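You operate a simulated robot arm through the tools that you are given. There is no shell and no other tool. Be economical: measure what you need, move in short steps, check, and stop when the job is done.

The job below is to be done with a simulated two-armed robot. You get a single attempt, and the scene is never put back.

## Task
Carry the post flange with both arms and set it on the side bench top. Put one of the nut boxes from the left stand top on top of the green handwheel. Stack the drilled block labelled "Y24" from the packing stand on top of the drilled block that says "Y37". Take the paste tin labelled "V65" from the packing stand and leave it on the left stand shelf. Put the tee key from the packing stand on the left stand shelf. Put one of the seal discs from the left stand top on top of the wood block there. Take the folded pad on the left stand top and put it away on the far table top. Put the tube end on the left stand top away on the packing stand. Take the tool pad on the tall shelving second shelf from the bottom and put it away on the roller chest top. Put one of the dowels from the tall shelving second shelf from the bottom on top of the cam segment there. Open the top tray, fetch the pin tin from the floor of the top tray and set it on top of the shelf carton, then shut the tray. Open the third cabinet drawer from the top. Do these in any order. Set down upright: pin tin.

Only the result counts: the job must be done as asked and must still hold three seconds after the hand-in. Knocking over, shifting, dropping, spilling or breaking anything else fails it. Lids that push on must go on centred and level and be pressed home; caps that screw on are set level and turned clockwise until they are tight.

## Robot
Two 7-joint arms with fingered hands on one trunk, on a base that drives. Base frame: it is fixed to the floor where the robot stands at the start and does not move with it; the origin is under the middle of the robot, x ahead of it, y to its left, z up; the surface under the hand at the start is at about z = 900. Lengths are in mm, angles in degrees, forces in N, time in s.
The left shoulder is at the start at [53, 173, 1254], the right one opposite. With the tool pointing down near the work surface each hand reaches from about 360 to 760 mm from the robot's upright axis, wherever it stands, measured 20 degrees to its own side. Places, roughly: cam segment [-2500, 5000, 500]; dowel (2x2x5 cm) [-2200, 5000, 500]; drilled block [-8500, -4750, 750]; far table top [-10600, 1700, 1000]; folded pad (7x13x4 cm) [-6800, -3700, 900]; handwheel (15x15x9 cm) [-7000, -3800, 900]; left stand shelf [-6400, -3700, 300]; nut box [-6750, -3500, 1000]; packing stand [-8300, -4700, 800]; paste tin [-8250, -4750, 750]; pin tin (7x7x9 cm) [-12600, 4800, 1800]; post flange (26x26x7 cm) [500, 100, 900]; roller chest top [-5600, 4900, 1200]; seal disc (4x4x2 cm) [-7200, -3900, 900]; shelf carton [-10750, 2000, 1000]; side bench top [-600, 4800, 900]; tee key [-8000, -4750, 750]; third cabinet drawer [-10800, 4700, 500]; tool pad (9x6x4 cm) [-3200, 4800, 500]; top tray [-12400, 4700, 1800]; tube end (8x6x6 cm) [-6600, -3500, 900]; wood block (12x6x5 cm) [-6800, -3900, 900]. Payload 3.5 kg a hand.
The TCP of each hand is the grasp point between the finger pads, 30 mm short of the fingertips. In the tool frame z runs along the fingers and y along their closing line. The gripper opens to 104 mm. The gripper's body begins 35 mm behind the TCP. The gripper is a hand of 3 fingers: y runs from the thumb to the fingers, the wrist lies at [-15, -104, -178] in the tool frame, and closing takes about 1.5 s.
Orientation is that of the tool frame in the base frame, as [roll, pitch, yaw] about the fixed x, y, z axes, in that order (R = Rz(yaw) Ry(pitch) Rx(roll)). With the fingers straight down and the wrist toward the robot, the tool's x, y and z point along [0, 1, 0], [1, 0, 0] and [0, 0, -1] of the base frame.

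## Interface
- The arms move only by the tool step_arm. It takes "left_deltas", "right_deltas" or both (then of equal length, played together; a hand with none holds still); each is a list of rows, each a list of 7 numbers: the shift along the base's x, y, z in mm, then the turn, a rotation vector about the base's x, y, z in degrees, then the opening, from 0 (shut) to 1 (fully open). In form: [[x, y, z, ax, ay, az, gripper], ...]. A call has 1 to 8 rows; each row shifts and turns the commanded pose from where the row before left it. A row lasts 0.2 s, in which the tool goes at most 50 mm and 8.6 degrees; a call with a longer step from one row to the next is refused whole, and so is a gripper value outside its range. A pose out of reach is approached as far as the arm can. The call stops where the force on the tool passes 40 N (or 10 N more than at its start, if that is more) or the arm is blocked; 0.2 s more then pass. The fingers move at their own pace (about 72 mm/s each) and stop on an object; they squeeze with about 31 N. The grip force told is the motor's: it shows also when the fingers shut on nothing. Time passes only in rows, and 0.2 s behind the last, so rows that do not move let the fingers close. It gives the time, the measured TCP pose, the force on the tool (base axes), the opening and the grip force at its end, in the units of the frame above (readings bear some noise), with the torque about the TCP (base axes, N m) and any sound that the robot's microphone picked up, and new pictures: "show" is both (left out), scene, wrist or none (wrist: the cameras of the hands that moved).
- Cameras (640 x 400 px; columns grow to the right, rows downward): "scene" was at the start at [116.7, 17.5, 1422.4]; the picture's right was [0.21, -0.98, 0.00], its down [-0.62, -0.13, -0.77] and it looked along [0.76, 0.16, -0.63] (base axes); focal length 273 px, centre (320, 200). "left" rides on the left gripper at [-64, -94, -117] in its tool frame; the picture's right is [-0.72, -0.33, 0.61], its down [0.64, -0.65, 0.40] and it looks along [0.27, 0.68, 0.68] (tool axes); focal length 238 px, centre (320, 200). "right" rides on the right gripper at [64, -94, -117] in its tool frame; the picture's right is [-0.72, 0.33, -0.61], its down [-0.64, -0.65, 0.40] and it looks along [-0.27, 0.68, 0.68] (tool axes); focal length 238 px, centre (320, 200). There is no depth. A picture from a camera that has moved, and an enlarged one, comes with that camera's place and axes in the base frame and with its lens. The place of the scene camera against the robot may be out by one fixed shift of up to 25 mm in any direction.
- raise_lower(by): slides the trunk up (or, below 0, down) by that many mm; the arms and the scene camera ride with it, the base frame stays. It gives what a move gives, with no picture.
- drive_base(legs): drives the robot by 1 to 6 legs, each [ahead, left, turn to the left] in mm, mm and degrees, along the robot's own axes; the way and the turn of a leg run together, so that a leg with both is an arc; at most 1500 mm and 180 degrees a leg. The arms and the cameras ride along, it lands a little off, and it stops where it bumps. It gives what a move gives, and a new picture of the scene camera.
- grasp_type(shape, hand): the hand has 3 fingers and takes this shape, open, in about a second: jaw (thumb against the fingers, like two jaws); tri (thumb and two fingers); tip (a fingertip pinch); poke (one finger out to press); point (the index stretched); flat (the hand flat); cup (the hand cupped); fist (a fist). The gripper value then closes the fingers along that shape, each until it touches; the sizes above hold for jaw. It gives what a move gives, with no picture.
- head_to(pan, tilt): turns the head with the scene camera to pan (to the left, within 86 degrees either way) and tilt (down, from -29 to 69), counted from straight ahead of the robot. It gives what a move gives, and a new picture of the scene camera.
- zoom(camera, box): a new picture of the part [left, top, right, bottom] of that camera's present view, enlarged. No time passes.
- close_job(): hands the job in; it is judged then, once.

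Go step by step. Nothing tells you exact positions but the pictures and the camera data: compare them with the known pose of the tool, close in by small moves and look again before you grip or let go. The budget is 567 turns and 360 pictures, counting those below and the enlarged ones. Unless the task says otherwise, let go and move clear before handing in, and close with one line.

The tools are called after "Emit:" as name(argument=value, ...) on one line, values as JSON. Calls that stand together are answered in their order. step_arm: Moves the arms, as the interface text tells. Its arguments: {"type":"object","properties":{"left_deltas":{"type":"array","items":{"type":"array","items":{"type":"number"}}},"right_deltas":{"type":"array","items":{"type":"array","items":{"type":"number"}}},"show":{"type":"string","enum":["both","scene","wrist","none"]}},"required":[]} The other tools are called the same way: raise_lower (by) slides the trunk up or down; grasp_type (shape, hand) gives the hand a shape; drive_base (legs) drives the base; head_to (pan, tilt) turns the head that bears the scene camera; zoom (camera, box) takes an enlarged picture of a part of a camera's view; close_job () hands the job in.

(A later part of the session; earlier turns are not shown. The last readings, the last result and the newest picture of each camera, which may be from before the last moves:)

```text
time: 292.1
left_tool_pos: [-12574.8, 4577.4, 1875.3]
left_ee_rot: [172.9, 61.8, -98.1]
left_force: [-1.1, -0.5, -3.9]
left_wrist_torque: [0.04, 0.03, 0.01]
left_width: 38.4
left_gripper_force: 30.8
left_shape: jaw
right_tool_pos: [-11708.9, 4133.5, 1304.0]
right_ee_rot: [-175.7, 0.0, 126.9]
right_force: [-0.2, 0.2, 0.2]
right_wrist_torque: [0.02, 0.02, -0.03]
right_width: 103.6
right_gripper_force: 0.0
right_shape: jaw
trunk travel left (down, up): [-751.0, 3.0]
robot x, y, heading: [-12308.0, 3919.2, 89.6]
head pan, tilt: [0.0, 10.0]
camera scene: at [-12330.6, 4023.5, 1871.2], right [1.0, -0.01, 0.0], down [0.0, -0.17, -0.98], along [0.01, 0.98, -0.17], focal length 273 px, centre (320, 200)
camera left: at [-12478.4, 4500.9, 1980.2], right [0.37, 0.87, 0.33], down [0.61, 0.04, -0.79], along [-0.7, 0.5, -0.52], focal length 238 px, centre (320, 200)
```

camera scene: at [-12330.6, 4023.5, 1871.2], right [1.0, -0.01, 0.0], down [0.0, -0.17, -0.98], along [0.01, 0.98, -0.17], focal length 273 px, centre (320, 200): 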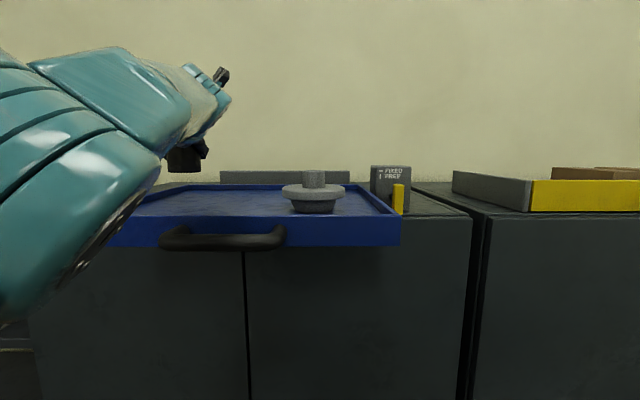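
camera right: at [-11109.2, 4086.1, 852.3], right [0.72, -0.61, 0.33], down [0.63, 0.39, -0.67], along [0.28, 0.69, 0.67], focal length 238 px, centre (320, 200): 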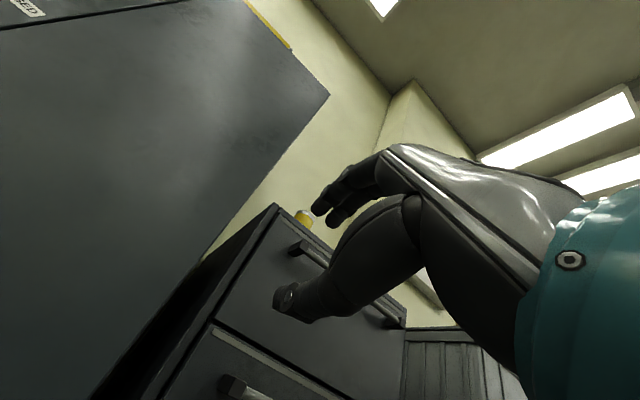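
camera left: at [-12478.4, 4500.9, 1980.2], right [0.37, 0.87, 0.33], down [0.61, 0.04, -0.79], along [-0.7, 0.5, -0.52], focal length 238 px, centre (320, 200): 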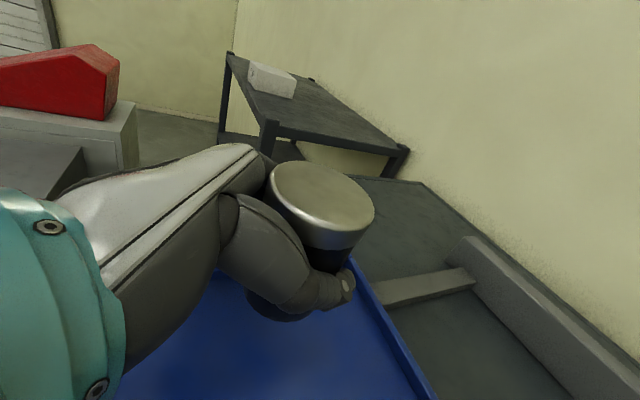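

The tin is out, bottom around 1819, above the wall. Backing off, then I'll shut the tray with the free right hand while holding the tin high.

Emit:
drive_base(legs=[[-500, 0, 0]])

Emit:
step_arm(right_deltas=[[-24, 17, 35, 0, 0, 4, 0], [-24, 17, 35, 0, 0, 4, 0], [-24, 17, 35, 0, 0, 4, 0], [-24, 17, 35, 0, 0, 4, 0], [-24, 17, 35, 0, 0, 4, 0], [-24, 17, 35, 0, 0, 4, 0], [-24, 17, 35, 0, 0, 4, 0]], show="none")

Emit:
step_arm(right_deltas=[[-28, 25, 32, 0, 0, 4, 0], [-28, 25, 32, 0, 0, 4, 0], [-28, 25, 32, 0, 0, 4, 0], [-28, 25, 32, 0, 0, 4, 0], [-28, 25, 32, 0, 0, 4, 0], [-28, 25, 32, 0, 0, 4, 0], [-28, 25, 32, 0, 0, 0, 0]], show="both")

```text
time: 295.1
left_tool_pos: [-12574.7, 4075.0, 1874.9]
left_ee_rot: [173.2, 62.0, -98.6]
left_force: [-0.3, 0.9, -3.4]
left_wrist_torque: [0.02, 0.0, 0.02]
left_width: 38.4
left_gripper_force: 30.4
left_shape: jaw
right_tool_pos: [-11712.3, 3622.0, 1304.2]
right_ee_rot: [-175.7, 0.1, 126.2]
right_force: [0.2, 0.2, 0.3]
right_wrist_torque: [0.01, 0.01, -0.01]
right_width: 103.6
right_gripper_force: 0.1
right_shape: jaw
trunk travel left (down, up): [-751.0, 3.0]
robot x, y, heading: [-12318.9, 3413.7, 88.8]
head pan, tilt: [0.0, 10.0]
camera scene: at [-12335.9, 3518.0, 1871.1], right [1.0, -0.02, 0.0], down [0.0, -0.17, -0.98], along [0.02, 0.98, -0.17], focal length 273 px, centre (320, 200)
```

scene: 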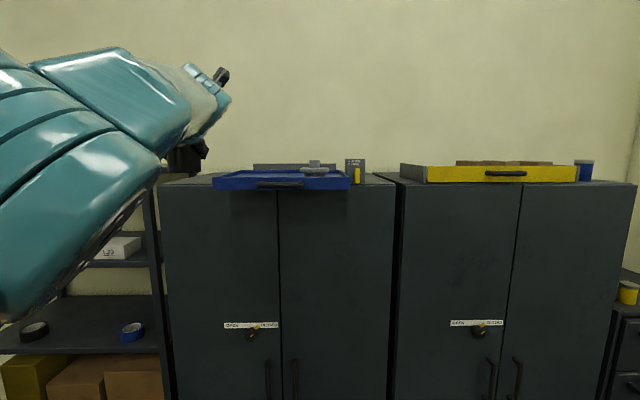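

```text
time: 296.7
left_tool_pos: [-12575.8, 4073.6, 1875.4]
left_ee_rot: [173.3, 61.8, -98.3]
left_force: [0.6, 0.1, -2.8]
left_wrist_torque: [0.05, 0.0, 0.01]
left_width: 38.6
left_gripper_force: 31.2
left_shape: jaw
right_tool_pos: [-11880.7, 3740.9, 1549.9]
right_ee_rot: [-175.7, 0.1, 154.5]
right_force: [-0.2, 0.2, 0.1]
right_wrist_torque: [0.0, -0.02, 0.0]
right_width: 0.0
right_gripper_force: 31.1
right_shape: jaw
trunk travel left (down, up): [-751.0, 3.0]
robot x, y, heading: [-12321.7, 3413.1, 89.2]
head pan, tilt: [0.0, 10.0]
```

```text
time: 298.3
left_tool_pos: [-12576.0, 4076.3, 1873.7]
left_ee_rot: [173.1, 61.8, -98.5]
left_force: [0.0, 0.4, -4.0]
left_wrist_torque: [0.04, 0.02, 0.0]
left_width: 38.2
left_gripper_force: 30.8
left_shape: jaw
right_tool_pos: [-12076.4, 3917.6, 1772.2]
right_ee_rot: [-175.4, 0.1, 178.3]
right_force: [-0.3, 0.2, 0.0]
right_wrist_torque: [-0.03, 0.02, 0.0]
right_width: 0.0
right_gripper_force: 31.3
right_shape: jaw
trunk travel left (down, up): [-751.0, 3.0]
robot x, y, heading: [-12320.1, 3414.1, 89.0]
head pan, tilt: [0.0, 10.0]
camera scene: at [-12336.7, 3519.2, 1871.0], right [1.0, -0.02, 0.0], down [0.0, -0.18, -0.98], along [0.02, 0.98, -0.18], focal length 273 px, centre (320, 200)
camera right: at [-12142.5, 3834.0, 1896.2], right [0.73, 0.35, 0.59], down [0.62, -0.7, -0.35], along [0.29, 0.62, -0.73], focal length 238 px, centre (320, 200)
```

scene: 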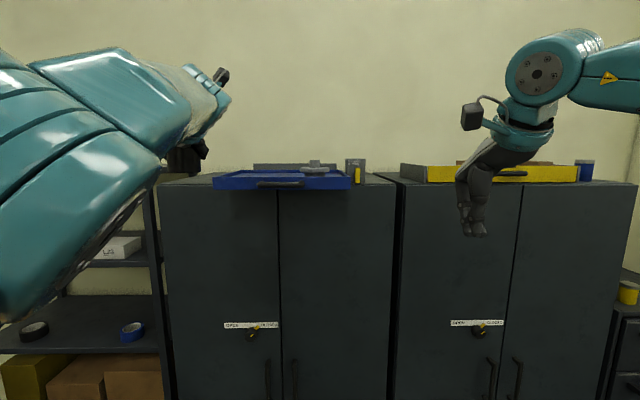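
right: 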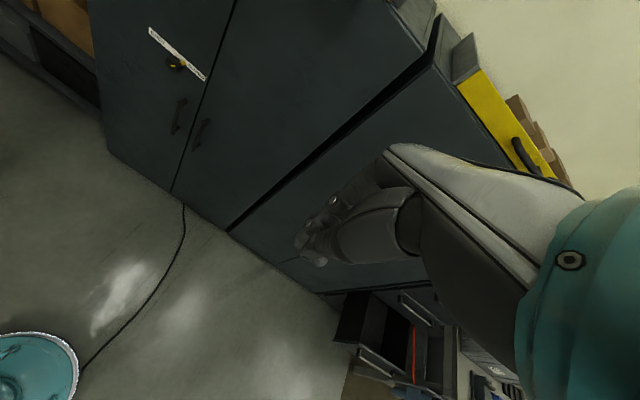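

Emit:
step_arm(right_deltas=[[-35, 12, 4, 0, 0, 0, 0], [-35, 12, 4, 0, 0, 0, 0], [-35, 12, 4, 0, 0, 0, 0], [-35, 12, 4, 0, 0, 0, 0], [-35, 12, 4, 0, 0, 0, 0]], show="none")

Emit:
drive_base(legs=[[0, 165, 1]])

Emit:
zoom(camera="scene", box=[160, 120, 420, 240])

```text
time: 299.5
left_tool_pos: [-12575.8, 4073.7, 1875.0]
left_ee_rot: [173.4, 61.9, -98.3]
left_force: [-0.2, 0.2, -3.1]
left_wrist_torque: [0.02, 0.0, -0.01]
left_width: 38.3
left_gripper_force: 31.3
left_shape: jaw
right_tool_pos: [-12093.1, 3920.3, 1776.2]
right_ee_rot: [-175.7, -0.1, 178.2]
right_force: [-0.3, 0.1, -0.2]
right_wrist_torque: [0.0, -0.02, 0.01]
right_width: 0.2
right_gripper_force: 31.1
right_shape: jaw
right hand out of reach, approached as far as the arm can: row 1, 2, 3, 4, 5
trunk travel left (down, up): [-751.0, 3.0]
robot x, y, heading: [-12317.5, 3414.4, 88.9]
head pan, tilt: [0.0, 10.0]
```

```text
time: 301.0
left_tool_pos: [-12744.5, 4070.8, 1875.8]
left_ee_rot: [172.9, 61.8, -97.8]
left_force: [1.3, -0.4, -3.8]
left_wrist_torque: [0.05, 0.01, 0.01]
left_width: 38.6
left_gripper_force: 30.7
left_shape: jaw
right_tool_pos: [-12260.5, 3926.0, 1775.3]
right_ee_rot: [-175.8, -0.1, 179.2]
right_force: [0.1, -0.7, -0.8]
right_wrist_torque: [0.0, 0.01, -0.03]
right_width: 0.0
right_gripper_force: 31.1
right_shape: jaw
trunk travel left (down, up): [-751.0, 3.0]
robot x, y, heading: [-12484.8, 3412.5, 89.8]
head pan, tilt: [0.0, 10.0]
camera scene: at [-12497.6, 3517.9, 1871.2], right [1.0, 0.0, 0.0], down [0.0, -0.17, -0.98], along [0.0, 0.98, -0.17], focal length 273 px, centre (320, 200)
```

scene: 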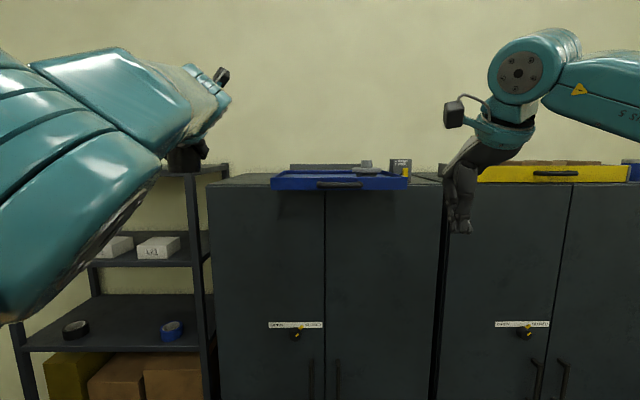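

```text
2.46 times, centred on (290, 180) of scene
camera zoom: at [-12497.6, 3517.9, 1871.2], right [1.0, 0.0, 0.0], down [0.0, -0.17, -0.98], along [0.0, 0.98, -0.17], focal length 673 px, centre (394, 249)
```

zoom: 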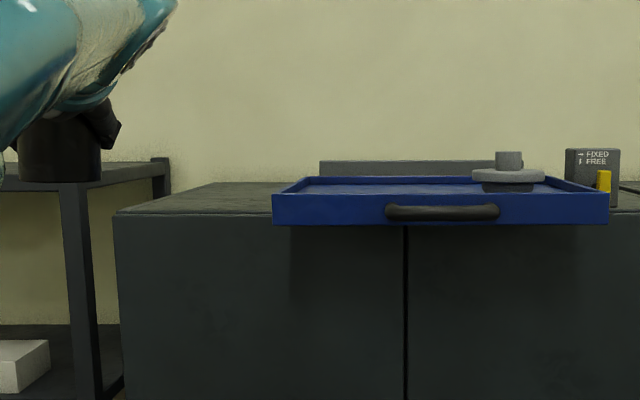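

I'll push at the tray's front, right of the handle, by driving forward with the right hand's closed fingers against it.

Emit:
drive_base(legs=[[0, 45, 0], [480, 0, 0]])

Emit:
drive_base(legs=[[90, 0, 0]])

```text
time: 304.4
left_tool_pos: [-12787.2, 4561.9, 1876.3]
left_ee_rot: [173.3, 61.9, -97.9]
left_force: [-1.1, 0.3, -3.3]
left_wrist_torque: [0.02, 0.02, 0.0]
left_width: 38.5
left_gripper_force: 30.9
left_shape: jaw
right_tool_pos: [-12303.9, 4415.2, 1777.4]
right_ee_rot: [-175.8, -0.1, 178.7]
right_force: [-0.2, -0.3, 0.2]
right_wrist_torque: [0.03, 0.0, 0.02]
right_width: 0.0
right_gripper_force: 30.6
right_shape: jaw
trunk travel left (down, up): [-751.0, 3.0]
robot x, y, heading: [-12526.1, 3902.4, 89.3]
head pan, tilt: [0.0, 10.0]
camera scene: at [-12543.9, 4008.6, 1871.3], right [1.0, -0.01, 0.0], down [0.0, -0.17, -0.98], along [0.01, 0.98, -0.17], focal length 273 px, centre (320, 200)
```

scene: 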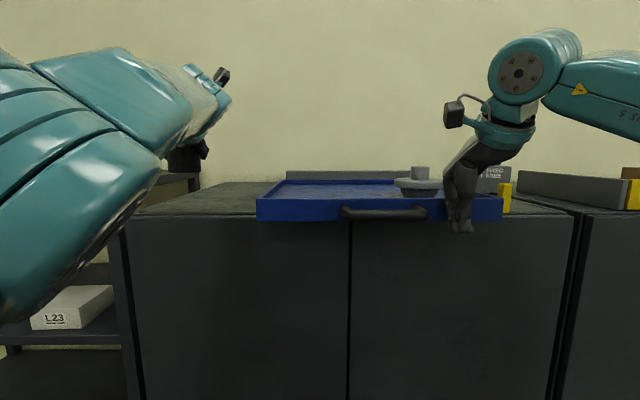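

```text
time: 305.5
left_tool_pos: [-12786.8, 4651.7, 1876.7]
left_ee_rot: [173.3, 62.1, -97.8]
left_force: [0.2, 0.4, -2.7]
left_wrist_torque: [0.01, 0.03, -0.03]
left_width: 38.2
left_gripper_force: 31.0
left_shape: jaw
right_tool_pos: [-12303.6, 4503.1, 1778.9]
right_ee_rot: [-176.0, -0.1, 178.7]
right_force: [-0.3, -0.4, 0.3]
right_wrist_torque: [0.04, -0.04, 0.0]
right_width: 0.0
right_gripper_force: 30.7
right_shape: jaw
trunk travel left (down, up): [-751.0, 3.0]
robot x, y, heading: [-12524.2, 3998.6, 89.8]
head pan, tilt: [0.0, 10.0]
camera scene: at [-12543.7, 4097.0, 1871.5], right [1.0, -0.01, 0.0], down [0.0, -0.17, -0.99], along [0.01, 0.99, -0.17], focal length 273 px, centre (320, 200)
```

scene: 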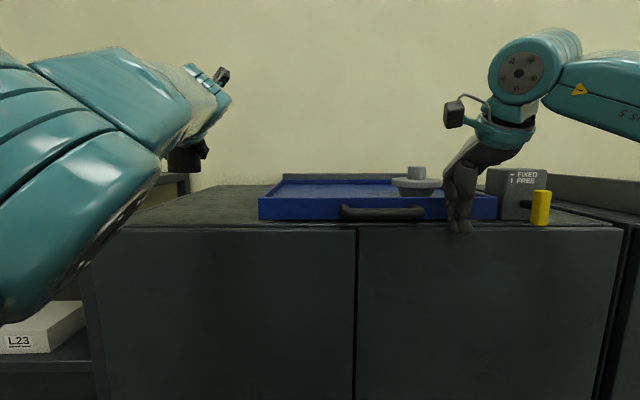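

Emit:
step_arm(right_deltas=[[0, 0, 12, 0, 0, 0, 0]], show="none")

Emit:
drive_base(legs=[[50, 0, 0]])

Emit:
zoom(camera="scene", box=[240, 140, 560, 260])

```text
time: 305.9
left_tool_pos: [-12787.2, 4653.1, 1876.0]
left_ee_rot: [173.1, 61.9, -98.0]
left_force: [0.2, -1.7, -3.6]
left_wrist_torque: [0.01, 0.02, -0.06]
left_width: 38.3
left_gripper_force: 31.2
left_shape: jaw
right_tool_pos: [-12294.8, 4502.3, 1788.3]
right_ee_rot: [-175.8, 0.0, 178.7]
right_force: [0.2, -0.7, -0.6]
right_wrist_torque: [0.04, -0.02, -0.01]
right_width: 0.0
right_gripper_force: 30.5
right_shape: jaw
right hand out of reach, approached as far as the arm can: row 1
trunk travel left (down, up): [-751.0, 3.0]
robot x, y, heading: [-12527.0, 3997.0, 89.4]
head pan, tilt: [0.0, 10.0]
```

```text
time: 306.9
left_tool_pos: [-12786.4, 4699.7, 1874.7]
left_ee_rot: [173.5, 61.6, -97.8]
left_force: [-0.2, 0.0, -2.2]
left_wrist_torque: [0.0, 0.05, 0.0]
left_width: 38.1
left_gripper_force: 31.0
left_shape: jaw
right_tool_pos: [-12294.6, 4544.0, 1793.4]
right_ee_rot: [-176.0, -0.3, 179.1]
right_force: [-0.3, -7.6, 6.5]
right_wrist_torque: [0.11, -0.09, -0.08]
right_width: 0.1
right_gripper_force: 30.8
right_shape: jaw
trunk travel left (down, up): [-751.0, 3.0]
robot x, y, heading: [-12523.4, 4041.8, 89.2]
head pan, tilt: [0.0, 10.0]
stopped in leg 1: the force on the tool passed its limit at 66 N (the readings are from after the stop); the commanded pose is now the measured one
camera scene: at [-12542.9, 4144.6, 1871.4], right [1.0, -0.01, 0.0], down [0.0, -0.17, -0.99], along [0.01, 0.98, -0.17], focal length 273 px, centre (320, 200)
```

scene: 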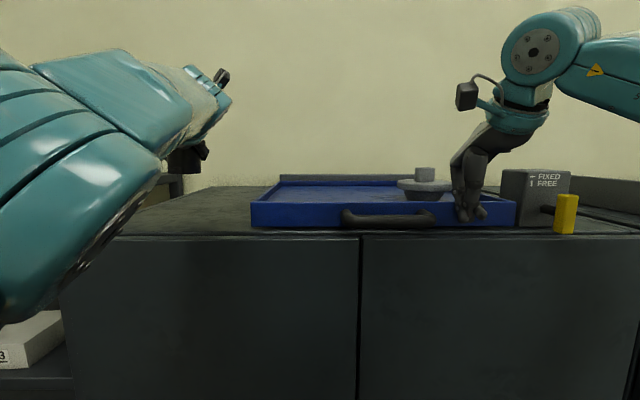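

```text
2.00 times, centred on (400, 200) of scene
camera zoom: at [-12542.9, 4144.6, 1871.4], right [1.0, -0.01, 0.0], down [0.0, -0.17, -0.99], along [0.01, 0.98, -0.17], focal length 547 px, centre (160, 200)
```

zoom: 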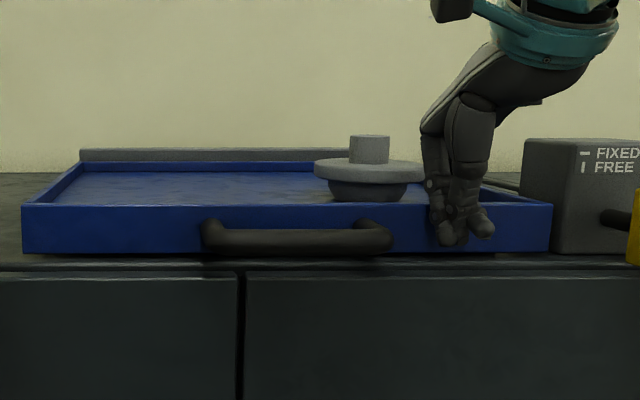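

The tray hit its end stop, so it's shut. Now I'll carry the tin to the far table with the carton: back off, shift right, and turn around.

Emit:
drive_base(legs=[[-800, 0, 0], [0, -1400, 0], [0, 0, -90], [0, 0, -89]])

Emit:
head_to(pan=0, tilt=35)

```text
time: 325.2
left_tool_pos: [-10831.7, 2608.2, 1873.9]
left_ee_rot: [173.3, 61.8, 85.5]
left_force: [-0.2, -0.2, -4.1]
left_wrist_torque: [-0.07, -0.03, -0.01]
left_width: 38.0
left_gripper_force: 31.1
left_shape: jaw
right_tool_pos: [-11331.4, 2731.8, 1792.4]
right_ee_rot: [-175.7, -0.2, 2.6]
right_force: [-0.1, -0.6, 0.9]
right_wrist_torque: [0.0, -0.01, -0.02]
right_width: 0.0
right_gripper_force: 30.5
right_shape: jaw
trunk travel left (down, up): [-751.0, 3.0]
robot x, y, heading: [-11128.6, 3246.4, -87.0]
head pan, tilt: [0.0, 10.0]
camera scene: at [-11146.8, 3145.3, 1871.2], right [-1.0, -0.05, 0.0], down [-0.01, 0.17, -0.98], along [0.05, -0.98, -0.17], focal length 273 px, centre (320, 200)
```

scene: 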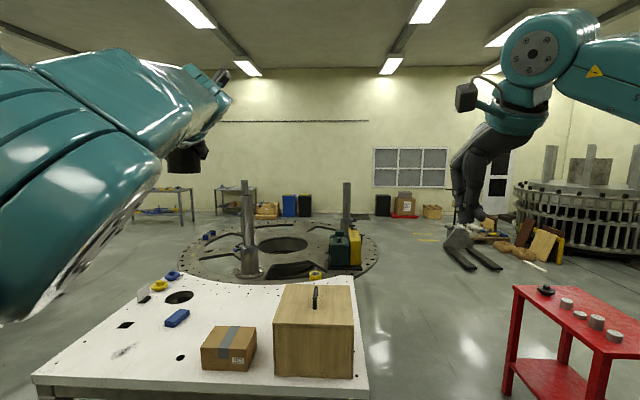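

```text
time: 326.1
left_tool_pos: [-10830.9, 2607.3, 1873.3]
left_ee_rot: [173.2, 61.8, 85.5]
left_force: [-0.6, 0.7, -4.1]
left_wrist_torque: [-0.01, -0.05, -0.02]
left_width: 37.8
left_gripper_force: 31.1
left_shape: jaw
right_tool_pos: [-11332.0, 2731.2, 1792.1]
right_ee_rot: [-175.7, -0.3, 2.6]
right_force: [-0.2, -0.3, 0.1]
right_wrist_torque: [0.03, 0.0, 0.0]
right_width: 0.0
right_gripper_force: 31.2
right_shape: jaw
trunk travel left (down, up): [-751.0, 3.0]
robot x, y, heading: [-11136.3, 3250.0, -87.1]
head pan, tilt: [0.0, 35.0]
camera scene: at [-11147.5, 3150.2, 1831.2], right [-1.0, -0.05, 0.0], down [-0.03, 0.57, -0.82], along [0.04, -0.82, -0.57], focal length 273 px, centre (320, 200)
```

scene: 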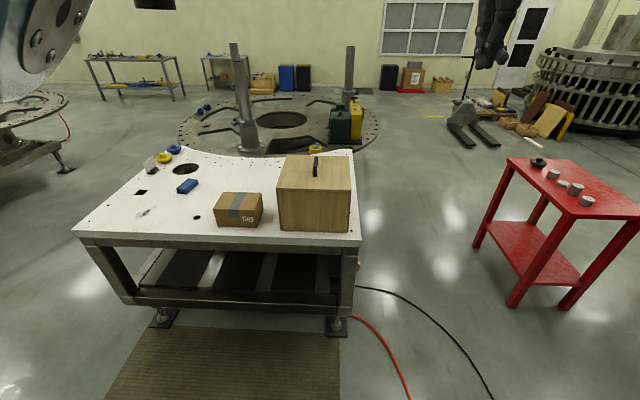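

The cardboard carton sits on the far table next to the wooden box. Lowering the trunk, then lining the tin up with the carton.

Emit:
raise_lower(by=-400)

Emit:
raise_lower(by=-210)

Emit:
drive_base(legs=[[200, -170, -3]])

Emit:
zoom(camera="left", box=[0, 0, 640, 400])

```text
time: 330.0
left_tool_pos: [-10829.3, 2572.3, 1432.4]
left_ee_rot: [174.2, 58.0, 86.4]
left_force: [0.0, 0.9, -3.3]
left_wrist_torque: [-0.03, 0.01, 0.03]
left_width: 37.7
left_gripper_force: 31.1
left_shape: jaw
right_tool_pos: [-11332.3, 2732.4, 1392.9]
right_ee_rot: [-175.8, -0.2, 2.6]
right_force: [1.0, 0.0, -0.2]
right_wrist_torque: [0.0, 0.01, 0.0]
right_width: 0.3
right_gripper_force: 31.0
right_shape: jaw
trunk travel left (down, up): [-351.0, 403.0]
robot x, y, heading: [-11135.0, 3248.2, -87.1]
head pan, tilt: [0.0, 35.0]
```

```text
time: 332.2
left_tool_pos: [-10824.4, 2478.9, 1086.8]
left_ee_rot: [176.1, 46.6, 88.0]
left_force: [0.3, -0.7, -3.2]
left_wrist_torque: [-0.02, 0.03, -0.03]
left_width: 37.8
left_gripper_force: 30.6
left_shape: jaw
right_tool_pos: [-11331.8, 2733.9, 1182.6]
right_ee_rot: [-175.8, -0.2, 2.6]
right_force: [0.4, 0.0, 0.5]
right_wrist_torque: [-0.01, 0.01, 0.0]
right_width: 0.0
right_gripper_force: 30.7
right_shape: jaw
trunk travel left (down, up): [-141.0, 613.0]
robot x, y, heading: [-11133.6, 3251.6, -86.9]
head pan, tilt: [0.0, 35.0]
```

```text
time: 334.1
left_tool_pos: [-11028.8, 2261.9, 1086.6]
left_ee_rot: [176.0, 46.5, 84.8]
left_force: [0.7, 0.1, -3.1]
left_wrist_torque: [-0.04, -0.02, 0.03]
left_width: 37.8
left_gripper_force: 30.8
left_shape: jaw
right_tool_pos: [-11521.7, 2539.9, 1182.4]
right_ee_rot: [-175.7, -0.1, -0.4]
right_force: [-1.5, -0.5, -0.8]
right_wrist_torque: [0.01, 0.01, 0.01]
right_width: 0.0
right_gripper_force: 30.8
right_shape: jaw
trunk travel left (down, up): [-141.0, 613.0]
robot x, y, heading: [-11294.7, 3044.5, -90.2]
head pan, tilt: [0.0, 35.0]
camera scene: at [-11315.6, 2812.9, 1213.7], right [-1.0, 0.0, 0.0], down [0.0, 0.57, -0.82], along [0.0, -0.82, -0.57], focal length 273 px, centre (320, 200)
```

scene: 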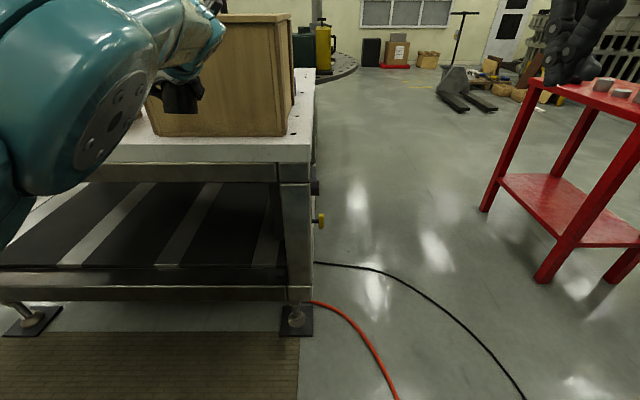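

```text
1.00 times, centred on (320, 200) of left (not enlarged: the box is as wide or as high as the picture)
camera zoom: at [-11127.4, 2306.0, 1207.3], right [-0.37, -0.93, 0.09], down [-0.61, 0.17, -0.77], along [0.7, -0.34, -0.63], focal length 238 px, centre (320, 200)
```

zoom: 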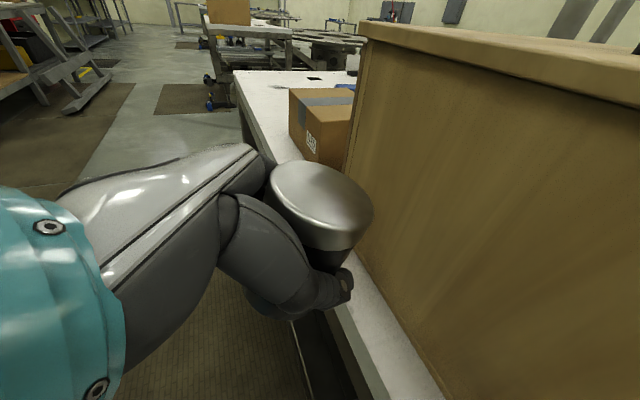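

I strafed the wrong way, and the trunk's lean tilted the tin. I'll back off and shift the right way, then correct the tilt.

Emit:
drive_base(legs=[[-250, 0, 0], [0, 370, 0]])

Emit:
step_arm(left_deltas=[[0, 15, 40, -8, 0, 0, 0], [0, 15, 40, -7.5, 0, 0, 0]], show="wrist")

```text
time: 337.9
left_tool_pos: [-10651.5, 2510.8, 1086.6]
left_ee_rot: [176.0, 46.5, 84.8]
left_force: [0.5, -0.4, -4.3]
left_wrist_torque: [-0.07, -0.03, -0.02]
left_width: 37.7
left_gripper_force: 30.6
left_shape: jaw
right_tool_pos: [-11144.0, 2790.8, 1182.6]
right_ee_rot: [-175.7, -0.2, -0.5]
right_force: [0.1, -0.6, 0.4]
right_wrist_torque: [-0.02, 0.01, 0.01]
right_width: 0.1
right_gripper_force: 30.6
right_shape: jaw
trunk travel left (down, up): [-141.0, 613.0]
robot x, y, heading: [-10913.6, 3296.0, -90.0]
head pan, tilt: [0.0, 35.0]
camera scene: at [-10936.9, 3063.3, 1213.8], right [-1.0, 0.0, 0.0], down [0.0, 0.57, -0.82], along [0.0, -0.82, -0.57], focal length 273 px, centre (320, 200)
```

scene: 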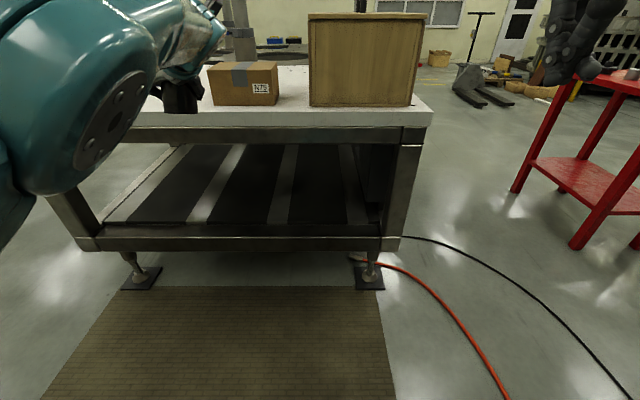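

```text
time: 338.5
left_tool_pos: [-10638.7, 2512.7, 1178.5]
left_ee_rot: [173.0, 62.1, 82.2]
left_force: [-0.2, -0.6, -3.5]
left_wrist_torque: [-0.05, 0.01, -0.02]
left_width: 37.9
left_gripper_force: 30.9
left_shape: jaw
left hand out of reach, approached as far as the arm can: row 1, 2
right_tool_pos: [-11144.2, 2791.3, 1183.2]
right_ee_rot: [-175.8, -0.2, -0.5]
right_force: [0.7, 0.3, -0.4]
right_wrist_torque: [0.01, -0.01, -0.02]
right_width: 0.0
right_gripper_force: 30.8
right_shape: jaw
trunk travel left (down, up): [-141.0, 613.0]
robot x, y, heading: [-10917.8, 3297.9, -90.0]
head pan, tilt: [0.0, 35.0]
camera left: at [-10736.8, 2589.1, 1284.2], right [-0.37, -0.87, 0.33], down [-0.61, -0.04, -0.79], along [0.7, -0.49, -0.52], focal length 238 px, centre (320, 200)
```

left: 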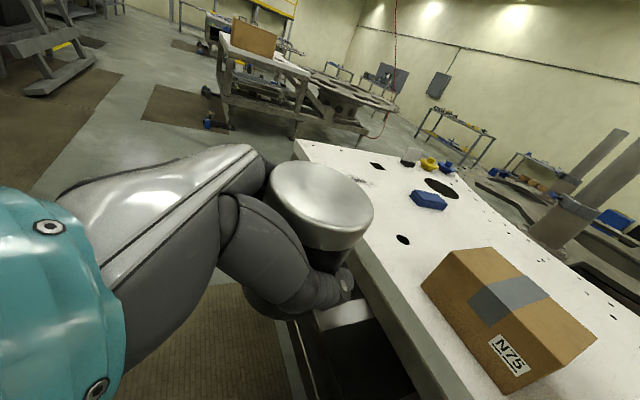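

Emit:
zoom(camera="left", box=[380, 220, 620, 400])

Emit:
zoom(camera="scene", box=[150, 40, 350, 140])

```text
2.22 times, centred on (500, 310) of left
camera zoom: at [-10736.8, 2589.1, 1284.2], right [-0.37, -0.87, 0.33], down [-0.61, -0.04, -0.79], along [0.7, -0.49, -0.52], focal length 530 px, centre (-80, -44)
```

zoom: 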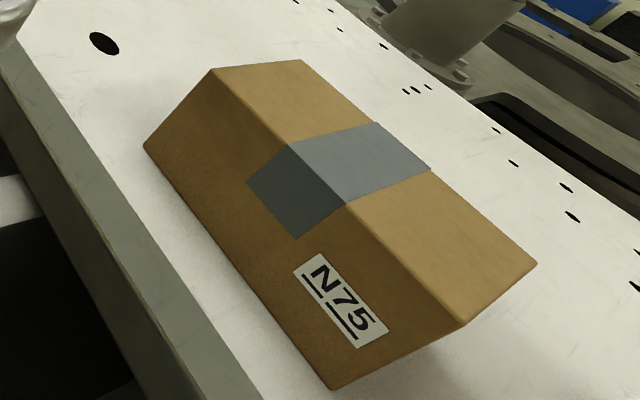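

```text
3.20 times, centred on (250, 90) of scene
camera zoom: at [-10937.5, 3063.7, 1213.9], right [-1.0, 0.0, 0.0], down [0.0, 0.57, -0.82], along [0.0, -0.82, -0.57], focal length 875 px, centre (544, 552)
```

zoom: 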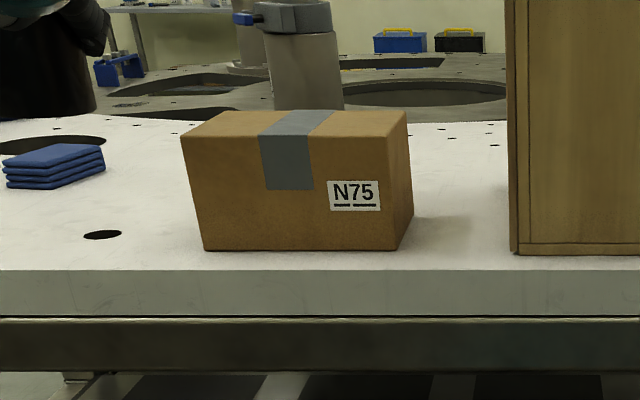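

Carton: x from -10768 to -10579, y from 2026 to 2166, top about 1065. Driving so the tin is above its middle.

Emit:
drive_base(legs=[[412, -28, 0]])

Emit:
zoom(camera="left", box=[200, 100, 520, 400])

```text
time: 341.1
left_tool_pos: [-10672.5, 2102.4, 1178.2]
left_ee_rot: [173.2, 61.9, 82.3]
left_force: [0.1, 0.6, -3.5]
left_wrist_torque: [-0.06, 0.0, 0.04]
left_width: 37.5
left_gripper_force: 31.2
left_shape: jaw
right_tool_pos: [-11176.3, 2383.3, 1182.7]
right_ee_rot: [-175.7, -0.2, -0.8]
right_force: [0.0, -0.8, 0.3]
right_wrist_torque: [-0.02, -0.01, 0.01]
right_width: 0.0
right_gripper_force: 30.8
right_shape: jaw
trunk travel left (down, up): [-141.0, 613.0]
robot x, y, heading: [-10949.1, 2888.0, -90.3]
head pan, tilt: [0.0, 35.0]
camera scene: at [-10968.4, 2654.6, 1213.7], right [-1.0, 0.01, 0.0], down [0.0, 0.57, -0.82], along [-0.01, -0.82, -0.57], focal length 273 px, centre (320, 200)
```

scene: 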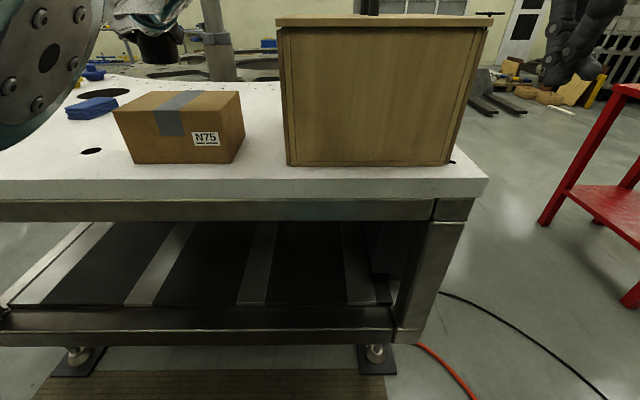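

```text
1.33 times, centred on (360, 250) of left
camera zoom: at [-10770.6, 2178.8, 1283.6], right [-0.37, -0.87, 0.33], down [-0.61, -0.04, -0.79], along [0.7, -0.5, -0.52], focal length 318 px, centre (267, 133)
```

zoom: 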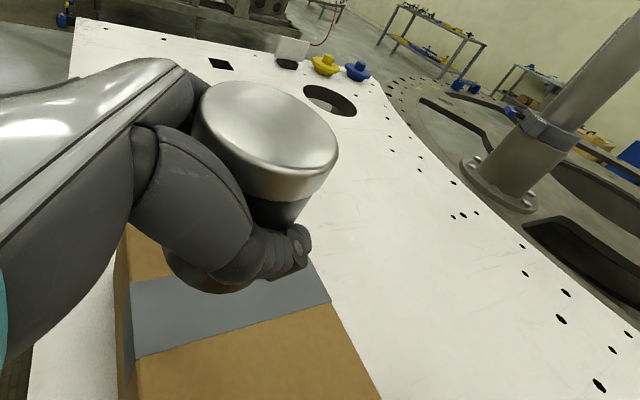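

The tin is above the carton's tape. Lowering.

Emit:
step_arm(left_deltas=[[0, -12, -20, 0, 0, 0, 0], [0, 0, -22, 0, 0, 0, 0], [0, 0, -5, 0, 0, 0, 0], [0, 0, 0, 0, 0, 0, 0]], show="wrist")

```text
time: 342.1
left_tool_pos: [-10670.1, 2087.9, 1133.4]
left_ee_rot: [173.3, 61.9, 82.3]
left_force: [0.2, 0.2, -3.6]
left_wrist_torque: [-0.05, -0.01, -0.01]
left_width: 37.4
left_gripper_force: 31.3
left_shape: jaw
left hand out of reach, approached as far as the arm can: row 3
right_tool_pos: [-11176.7, 2383.6, 1182.7]
right_ee_rot: [-175.8, -0.2, -0.8]
right_force: [-0.4, -0.4, 0.1]
right_wrist_torque: [-0.03, 0.0, 0.0]
right_width: 0.0
right_gripper_force: 31.1
right_shape: jaw
trunk travel left (down, up): [-141.0, 613.0]
robot x, y, heading: [-10946.5, 2887.5, -90.4]
head pan, tilt: [0.0, 35.0]
camera left: at [-10768.8, 2163.8, 1237.5], right [-0.37, -0.87, 0.33], down [-0.61, -0.04, -0.79], along [0.7, -0.5, -0.52], focal length 238 px, centre (320, 200)
```

left: 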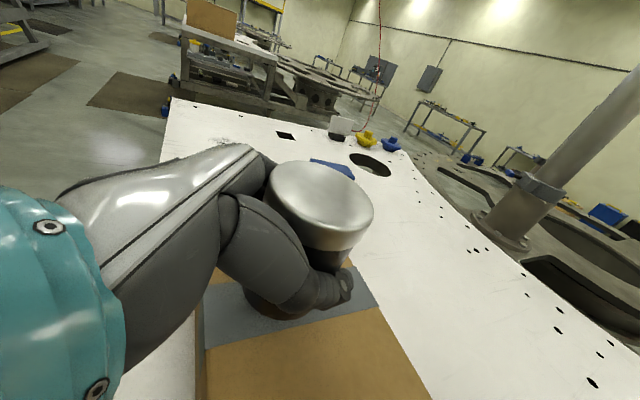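

Emit:
raise_lower(by=-8)

Emit:
raise_lower(by=-4)

```text
time: 342.6
left_tool_pos: [-10669.7, 2085.4, 1124.7]
left_ee_rot: [173.6, 61.7, 82.4]
left_force: [0.0, 0.6, -3.4]
left_wrist_torque: [0.0, -0.04, 0.01]
left_width: 37.9
left_gripper_force: 30.8
left_shape: jaw
right_tool_pos: [-11176.2, 2383.8, 1174.7]
right_ee_rot: [-175.8, -0.3, -0.8]
right_force: [0.2, 0.5, -0.6]
right_wrist_torque: [-0.02, 0.01, 0.0]
right_width: 0.0
right_gripper_force: 31.0
right_shape: jaw
trunk travel left (down, up): [-133.0, 621.0]
robot x, y, heading: [-10945.3, 2885.4, -90.6]
head pan, tilt: [0.0, 35.0]
```

```text
time: 343.1
left_tool_pos: [-10669.1, 2082.8, 1117.6]
left_ee_rot: [173.4, 61.4, 82.4]
left_force: [0.0, 0.3, -4.2]
left_wrist_torque: [-0.01, -0.01, -0.02]
left_width: 37.4
left_gripper_force: 31.1
left_shape: jaw
right_tool_pos: [-11176.6, 2384.2, 1171.4]
right_ee_rot: [-175.8, -0.1, -0.8]
right_force: [1.1, 0.2, 0.5]
right_wrist_torque: [0.01, -0.02, 0.01]
right_width: 0.2
right_gripper_force: 31.5
right_shape: jaw
trunk travel left (down, up): [-129.0, 625.0]
robot x, y, heading: [-10950.3, 2885.9, -90.4]
head pan, tilt: [0.0, 35.0]
```

Emit:
raise_lower(by=-2)

Emit:
raise_lower(by=-2)

```text
time: 343.7
left_tool_pos: [-10669.3, 2081.6, 1115.8]
left_ee_rot: [173.5, 61.5, 82.4]
left_force: [0.2, 1.0, -4.5]
left_wrist_torque: [-0.03, 0.02, 0.02]
left_width: 37.9
left_gripper_force: 30.9
left_shape: jaw
right_tool_pos: [-11176.1, 2384.0, 1168.9]
right_ee_rot: [-175.7, -0.2, -0.9]
right_force: [0.1, 0.6, -0.1]
right_wrist_torque: [0.03, 0.0, -0.03]
right_width: 0.2
right_gripper_force: 31.4
right_shape: jaw
trunk travel left (down, up): [-127.0, 627.0]
robot x, y, heading: [-10947.7, 2885.0, -90.2]
head pan, tilt: [0.0, 35.0]
```

```text
time: 344.2
left_tool_pos: [-10668.9, 2081.7, 1111.5]
left_ee_rot: [173.4, 61.3, 82.2]
left_force: [-0.2, 0.1, -3.6]
left_wrist_torque: [-0.04, -0.02, 0.02]
left_width: 37.9
left_gripper_force: 31.1
left_shape: jaw
right_tool_pos: [-11175.4, 2383.6, 1167.5]
right_ee_rot: [-175.9, -0.3, -0.9]
right_force: [-0.4, -0.1, 0.4]
right_wrist_torque: [-0.02, 0.02, 0.0]
right_width: 0.0
right_gripper_force: 30.8
right_shape: jaw
trunk travel left (down, up): [-125.0, 629.0]
robot x, y, heading: [-10951.9, 2886.2, -90.4]
head pan, tilt: [0.0, 35.0]
```

Emit:
zoom(camera="left", box=[180, 120, 460, 400])

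```text
1.43 times, centred on (320, 260) of left
camera zoom: at [-10767.1, 2156.9, 1218.2], right [-0.37, -0.87, 0.32], down [-0.61, -0.03, -0.79], along [0.7, -0.49, -0.52], focal length 340 px, centre (320, 114)
```

zoom: 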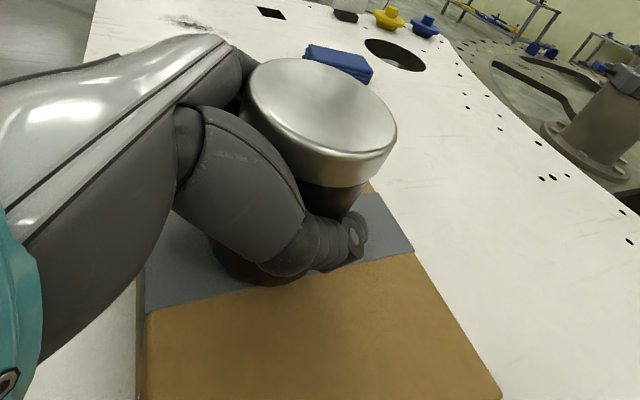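

Emit:
raise_lower(by=-2)

Emit:
raise_lower(by=-2)

```text
time: 344.7
left_tool_pos: [-10667.7, 2081.2, 1108.9]
left_ee_rot: [173.5, 61.2, 82.4]
left_force: [0.4, 0.9, -3.9]
left_wrist_torque: [-0.01, -0.02, -0.02]
left_width: 37.8
left_gripper_force: 31.6
left_shape: jaw
right_tool_pos: [-11176.5, 2384.6, 1164.8]
right_ee_rot: [-175.8, -0.2, -0.8]
right_force: [-0.4, -1.2, 1.2]
right_wrist_torque: [0.0, 0.01, 0.0]
right_width: 0.0
right_gripper_force: 31.2
right_shape: jaw
trunk travel left (down, up): [-123.0, 631.0]
robot x, y, heading: [-10946.1, 2889.5, -90.6]
head pan, tilt: [0.0, 35.0]
```

```text
time: 345.2
left_tool_pos: [-10669.4, 2079.7, 1107.7]
left_ee_rot: [173.7, 61.2, 82.6]
left_force: [-0.2, 0.0, -3.0]
left_wrist_torque: [-0.04, -0.04, 0.0]
left_width: 37.7
left_gripper_force: 30.6
left_shape: jaw
right_tool_pos: [-11176.0, 2384.1, 1162.8]
right_ee_rot: [-175.7, -0.2, -0.8]
right_force: [0.3, -0.1, -0.3]
right_wrist_torque: [-0.01, -0.01, -0.03]
right_width: 0.0
right_gripper_force: 30.9
right_shape: jaw
trunk travel left (down, up): [-121.0, 633.0]
robot x, y, heading: [-10944.1, 2886.8, -90.4]
head pan, tilt: [0.0, 35.0]
```

Emit:
raise_lower(by=-3)

Emit:
raise_lower(by=-2)

Emit:
raise_lower(by=-2)

```text
time: 345.8
left_tool_pos: [-10669.7, 2078.3, 1104.2]
left_ee_rot: [173.5, 61.2, 82.5]
left_force: [-0.2, 0.9, 1.0]
left_wrist_torque: [-0.02, 0.06, -0.03]
left_width: 37.6
left_gripper_force: 30.5
left_shape: jaw
right_tool_pos: [-11175.8, 2384.7, 1158.9]
right_ee_rot: [-175.8, -0.2, -0.8]
right_force: [-1.2, -1.0, 0.3]
right_wrist_torque: [-0.02, -0.02, -0.01]
right_width: 0.0
right_gripper_force: 30.8
right_shape: jaw
trunk travel left (down, up): [-118.0, 636.0]
robot x, y, heading: [-10949.2, 2888.9, -90.2]
head pan, tilt: [0.0, 35.0]
```

```text
time: 346.3
left_tool_pos: [-10668.7, 2080.2, 1104.1]
left_ee_rot: [173.6, 61.1, 82.5]
left_force: [1.9, 2.9, 7.0]
left_wrist_torque: [-0.06, 0.11, -0.04]
left_width: 38.1
left_gripper_force: 30.9
left_shape: jaw
right_tool_pos: [-11175.9, 2386.1, 1159.5]
right_ee_rot: [-175.9, -0.2, -0.8]
right_force: [-0.5, 0.2, 0.6]
right_wrist_torque: [-0.02, 0.02, -0.03]
right_width: 0.2
right_gripper_force: 30.8
right_shape: jaw
trunk travel left (down, up): [-116.0, 638.0]
robot x, y, heading: [-10945.8, 2890.9, -90.5]
head pan, tilt: [0.0, 35.0]
```

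```text
time: 346.8
left_tool_pos: [-10667.9, 2079.6, 1102.2]
left_ee_rot: [173.6, 61.2, 82.6]
left_force: [3.2, 5.5, 15.6]
left_wrist_torque: [-0.15, 0.05, -0.04]
left_width: 37.4
left_gripper_force: 30.5
left_shape: jaw
right_tool_pos: [-11176.0, 2387.9, 1157.2]
right_ee_rot: [-175.9, -0.2, -0.8]
right_force: [0.0, -0.1, -0.2]
right_wrist_torque: [0.04, -0.02, 0.01]
right_width: 0.0
right_gripper_force: 30.4
right_shape: jaw
trunk travel left (down, up): [-114.0, 640.0]
robot x, y, heading: [-10948.2, 2885.1, -90.5]
head pan, tilt: [0.0, 35.0]
```

The tin is down. Releasing, then withdrawing back and up.

Emit:
step_arm(left_deltas=[[0, 0, 0, 0, 0, 0, 0.6], [0, 0, 0, 0, 0, 0, 0.8], [0, 0, 0, 0, 0, 0, 1], [0, 0, 0, 0, 0, 0, 1], [0, 0, 0, 0, 0, 0, 1], [0, 0, 0, 0, 0, 0, 1]], show="wrist")

Emit:
drive_base(legs=[[-300, 0, 0]])

```text
time: 348.2
left_tool_pos: [-10667.8, 2078.6, 1097.6]
left_ee_rot: [173.9, 60.9, 82.7]
left_force: [0.3, 0.2, 0.7]
left_wrist_torque: [0.0, -0.02, -0.02]
left_width: 103.7
left_gripper_force: 0.1
left_shape: jaw
right_tool_pos: [-11176.7, 2384.8, 1156.4]
right_ee_rot: [-175.8, -0.2, -0.9]
right_force: [-0.7, 0.3, -0.9]
right_wrist_torque: [-0.01, 0.03, -0.03]
right_width: 0.0
right_gripper_force: 31.0
right_shape: jaw
trunk travel left (down, up): [-114.0, 640.0]
robot x, y, heading: [-10949.9, 2883.8, -90.2]
head pan, tilt: [0.0, 35.0]
camera left: at [-10766.2, 2152.1, 1204.6], right [-0.37, -0.87, 0.31], down [-0.61, -0.02, -0.79], along [0.7, -0.49, -0.53], focal length 238 px, centre (320, 200)
```

left: 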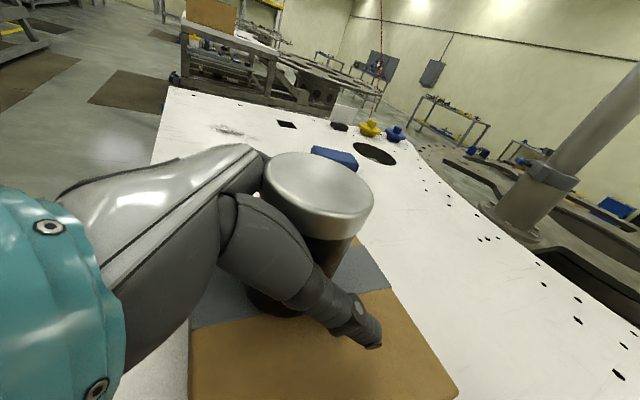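

```text
time: 350.2
left_tool_pos: [-10667.3, 2376.2, 1097.6]
left_ee_rot: [173.6, 60.9, 82.5]
left_force: [-0.1, 0.5, -0.5]
left_wrist_torque: [0.0, 0.0, -0.01]
left_width: 103.8
left_gripper_force: 0.1
left_shape: jaw
right_tool_pos: [-11174.2, 2684.3, 1156.7]
right_ee_rot: [-175.8, -0.1, -0.9]
right_force: [-0.3, 0.2, 0.0]
right_wrist_torque: [0.0, 0.0, -0.01]
right_width: 0.0
right_gripper_force: 31.8
right_shape: jaw
trunk travel left (down, up): [-114.0, 640.0]
robot x, y, heading: [-10945.5, 3185.8, -90.6]
head pan, tilt: [0.0, 35.0]
camera scene: at [-10966.5, 2939.9, 1185.5], right [-1.0, 0.01, 0.0], down [0.01, 0.57, -0.82], along [-0.01, -0.82, -0.57], focal length 273 px, centre (320, 200)
```

scene: 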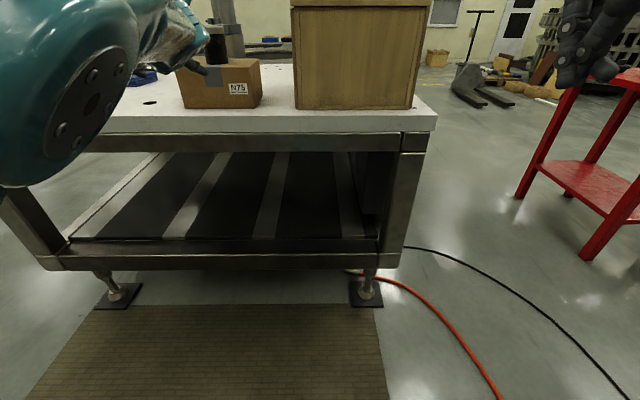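

The tin stands on the carton. Next is the south side, with the left stand and packing stand. I'll raise the trunk and look for a way through.

Emit:
raise_lower(by=400)

Emit:
head_to(pan=0, tilt=15)

Emit:
drive_base(legs=[[0, 1500, 0], [0, 500, 0]])

```text
time: 354.1
left_tool_pos: [-10666.3, 2450.9, 1609.1]
left_ee_rot: [170.8, 69.4, 79.8]
left_force: [-0.9, 0.6, 0.6]
left_wrist_torque: [0.02, 0.0, 0.0]
left_width: 103.9
left_gripper_force: 0.0
left_shape: jaw
right_tool_pos: [-11174.6, 2684.0, 1555.9]
right_ee_rot: [-175.8, -0.2, -1.1]
right_force: [0.0, -1.0, 0.4]
right_wrist_torque: [-0.03, -0.02, 0.01]
right_width: 0.0
right_gripper_force: 31.0
right_shape: jaw
trunk travel left (down, up): [-514.0, 240.0]
robot x, y, heading: [-10942.5, 3189.6, -90.5]
head pan, tilt: [0.0, 35.0]
```

```text
time: 354.9
left_tool_pos: [-10666.3, 2451.4, 1608.9]
left_ee_rot: [171.0, 69.5, 80.0]
left_force: [0.6, 0.5, 0.2]
left_wrist_torque: [0.0, 0.03, 0.02]
left_width: 103.5
left_gripper_force: 0.0
left_shape: jaw
right_tool_pos: [-11174.9, 2684.2, 1556.0]
right_ee_rot: [-175.8, -0.2, -0.9]
right_force: [0.1, -0.2, 0.2]
right_wrist_torque: [-0.02, -0.02, -0.02]
right_width: 0.0
right_gripper_force: 31.0
right_shape: jaw
trunk travel left (down, up): [-514.0, 240.0]
robot x, y, heading: [-10943.8, 3188.0, -90.6]
head pan, tilt: [0.0, 15.0]
camera scene: at [-10965.2, 3074.4, 1625.9], right [-1.0, 0.01, 0.0], down [0.0, 0.26, -0.97], along [-0.01, -0.97, -0.26], focal length 273 px, centre (320, 200)
```

scene: 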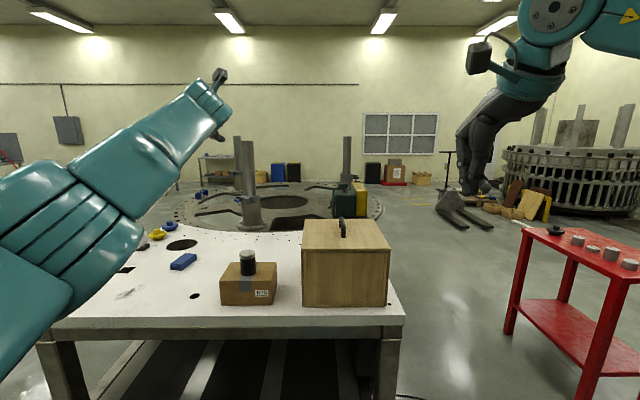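

```text
time: 364.8
left_tool_pos: [-8682.2, 2439.5, 1608.1]
left_ee_rot: [170.4, 69.5, 79.7]
left_force: [-0.5, 0.5, 0.7]
left_wrist_torque: [-0.01, 0.0, -0.02]
left_width: 103.6
left_gripper_force: 0.1
left_shape: jaw
right_tool_pos: [-9190.6, 2668.4, 1555.1]
right_ee_rot: [-175.8, -0.3, -0.6]
right_force: [-0.9, -0.1, -0.4]
right_wrist_torque: [-0.04, 0.01, -0.03]
right_width: 0.3
right_gripper_force: 31.0
right_shape: jaw
trunk travel left (down, up): [-514.0, 240.0]
robot x, y, heading: [-8966.1, 3175.2, -90.3]
head pan, tilt: [0.0, 15.0]
camera scene: at [-8985.0, 3061.1, 1626.0], right [-1.0, 0.0, 0.0], down [0.0, 0.26, -0.97], along [0.0, -0.97, -0.26], focal length 273 px, centre (320, 200)
```

scene: 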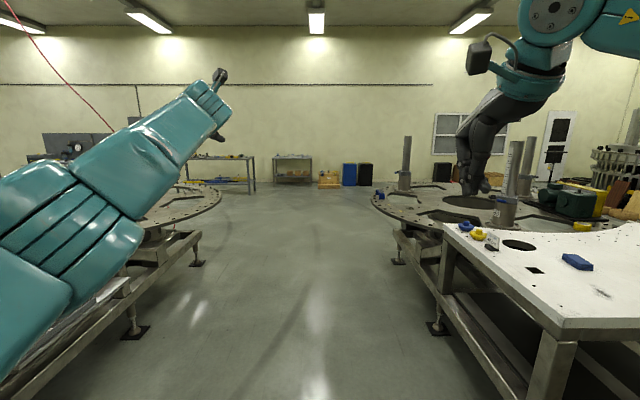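

A clear aisle runs straight south, with both stands at its far end. Driving down it.

Emit:
drive_base(legs=[[1450, 0, 0], [1450, 0, 0], [1450, 0, 0], [1200, 0, 0]])

```text
time: 391.3
left_tool_pos: [-8742.9, -3114.9, 1607.7]
left_ee_rot: [171.0, 69.5, 79.2]
left_force: [0.1, 0.5, 0.4]
left_wrist_torque: [-0.04, -0.03, -0.04]
left_width: 103.7
left_gripper_force: 0.0
left_shape: jaw
right_tool_pos: [-9248.8, -2874.2, 1555.9]
right_ee_rot: [-175.8, -0.3, -1.8]
right_force: [-0.5, 0.5, -0.3]
right_wrist_torque: [-0.04, 0.01, -0.01]
right_width: 0.0
right_gripper_force: 31.4
right_shape: jaw
trunk travel left (down, up): [-514.0, 240.0]
robot x, y, heading: [-9010.6, -2374.3, -91.5]
head pan, tilt: [0.0, 15.0]
camera scene: at [-9032.9, -2487.4, 1626.0], right [-1.0, 0.02, 0.0], down [0.01, 0.26, -0.97], along [-0.02, -0.97, -0.26], focal length 273 px, centre (320, 200)
```

scene: 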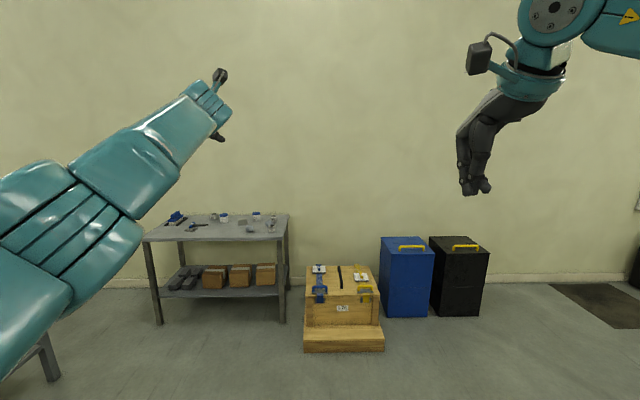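

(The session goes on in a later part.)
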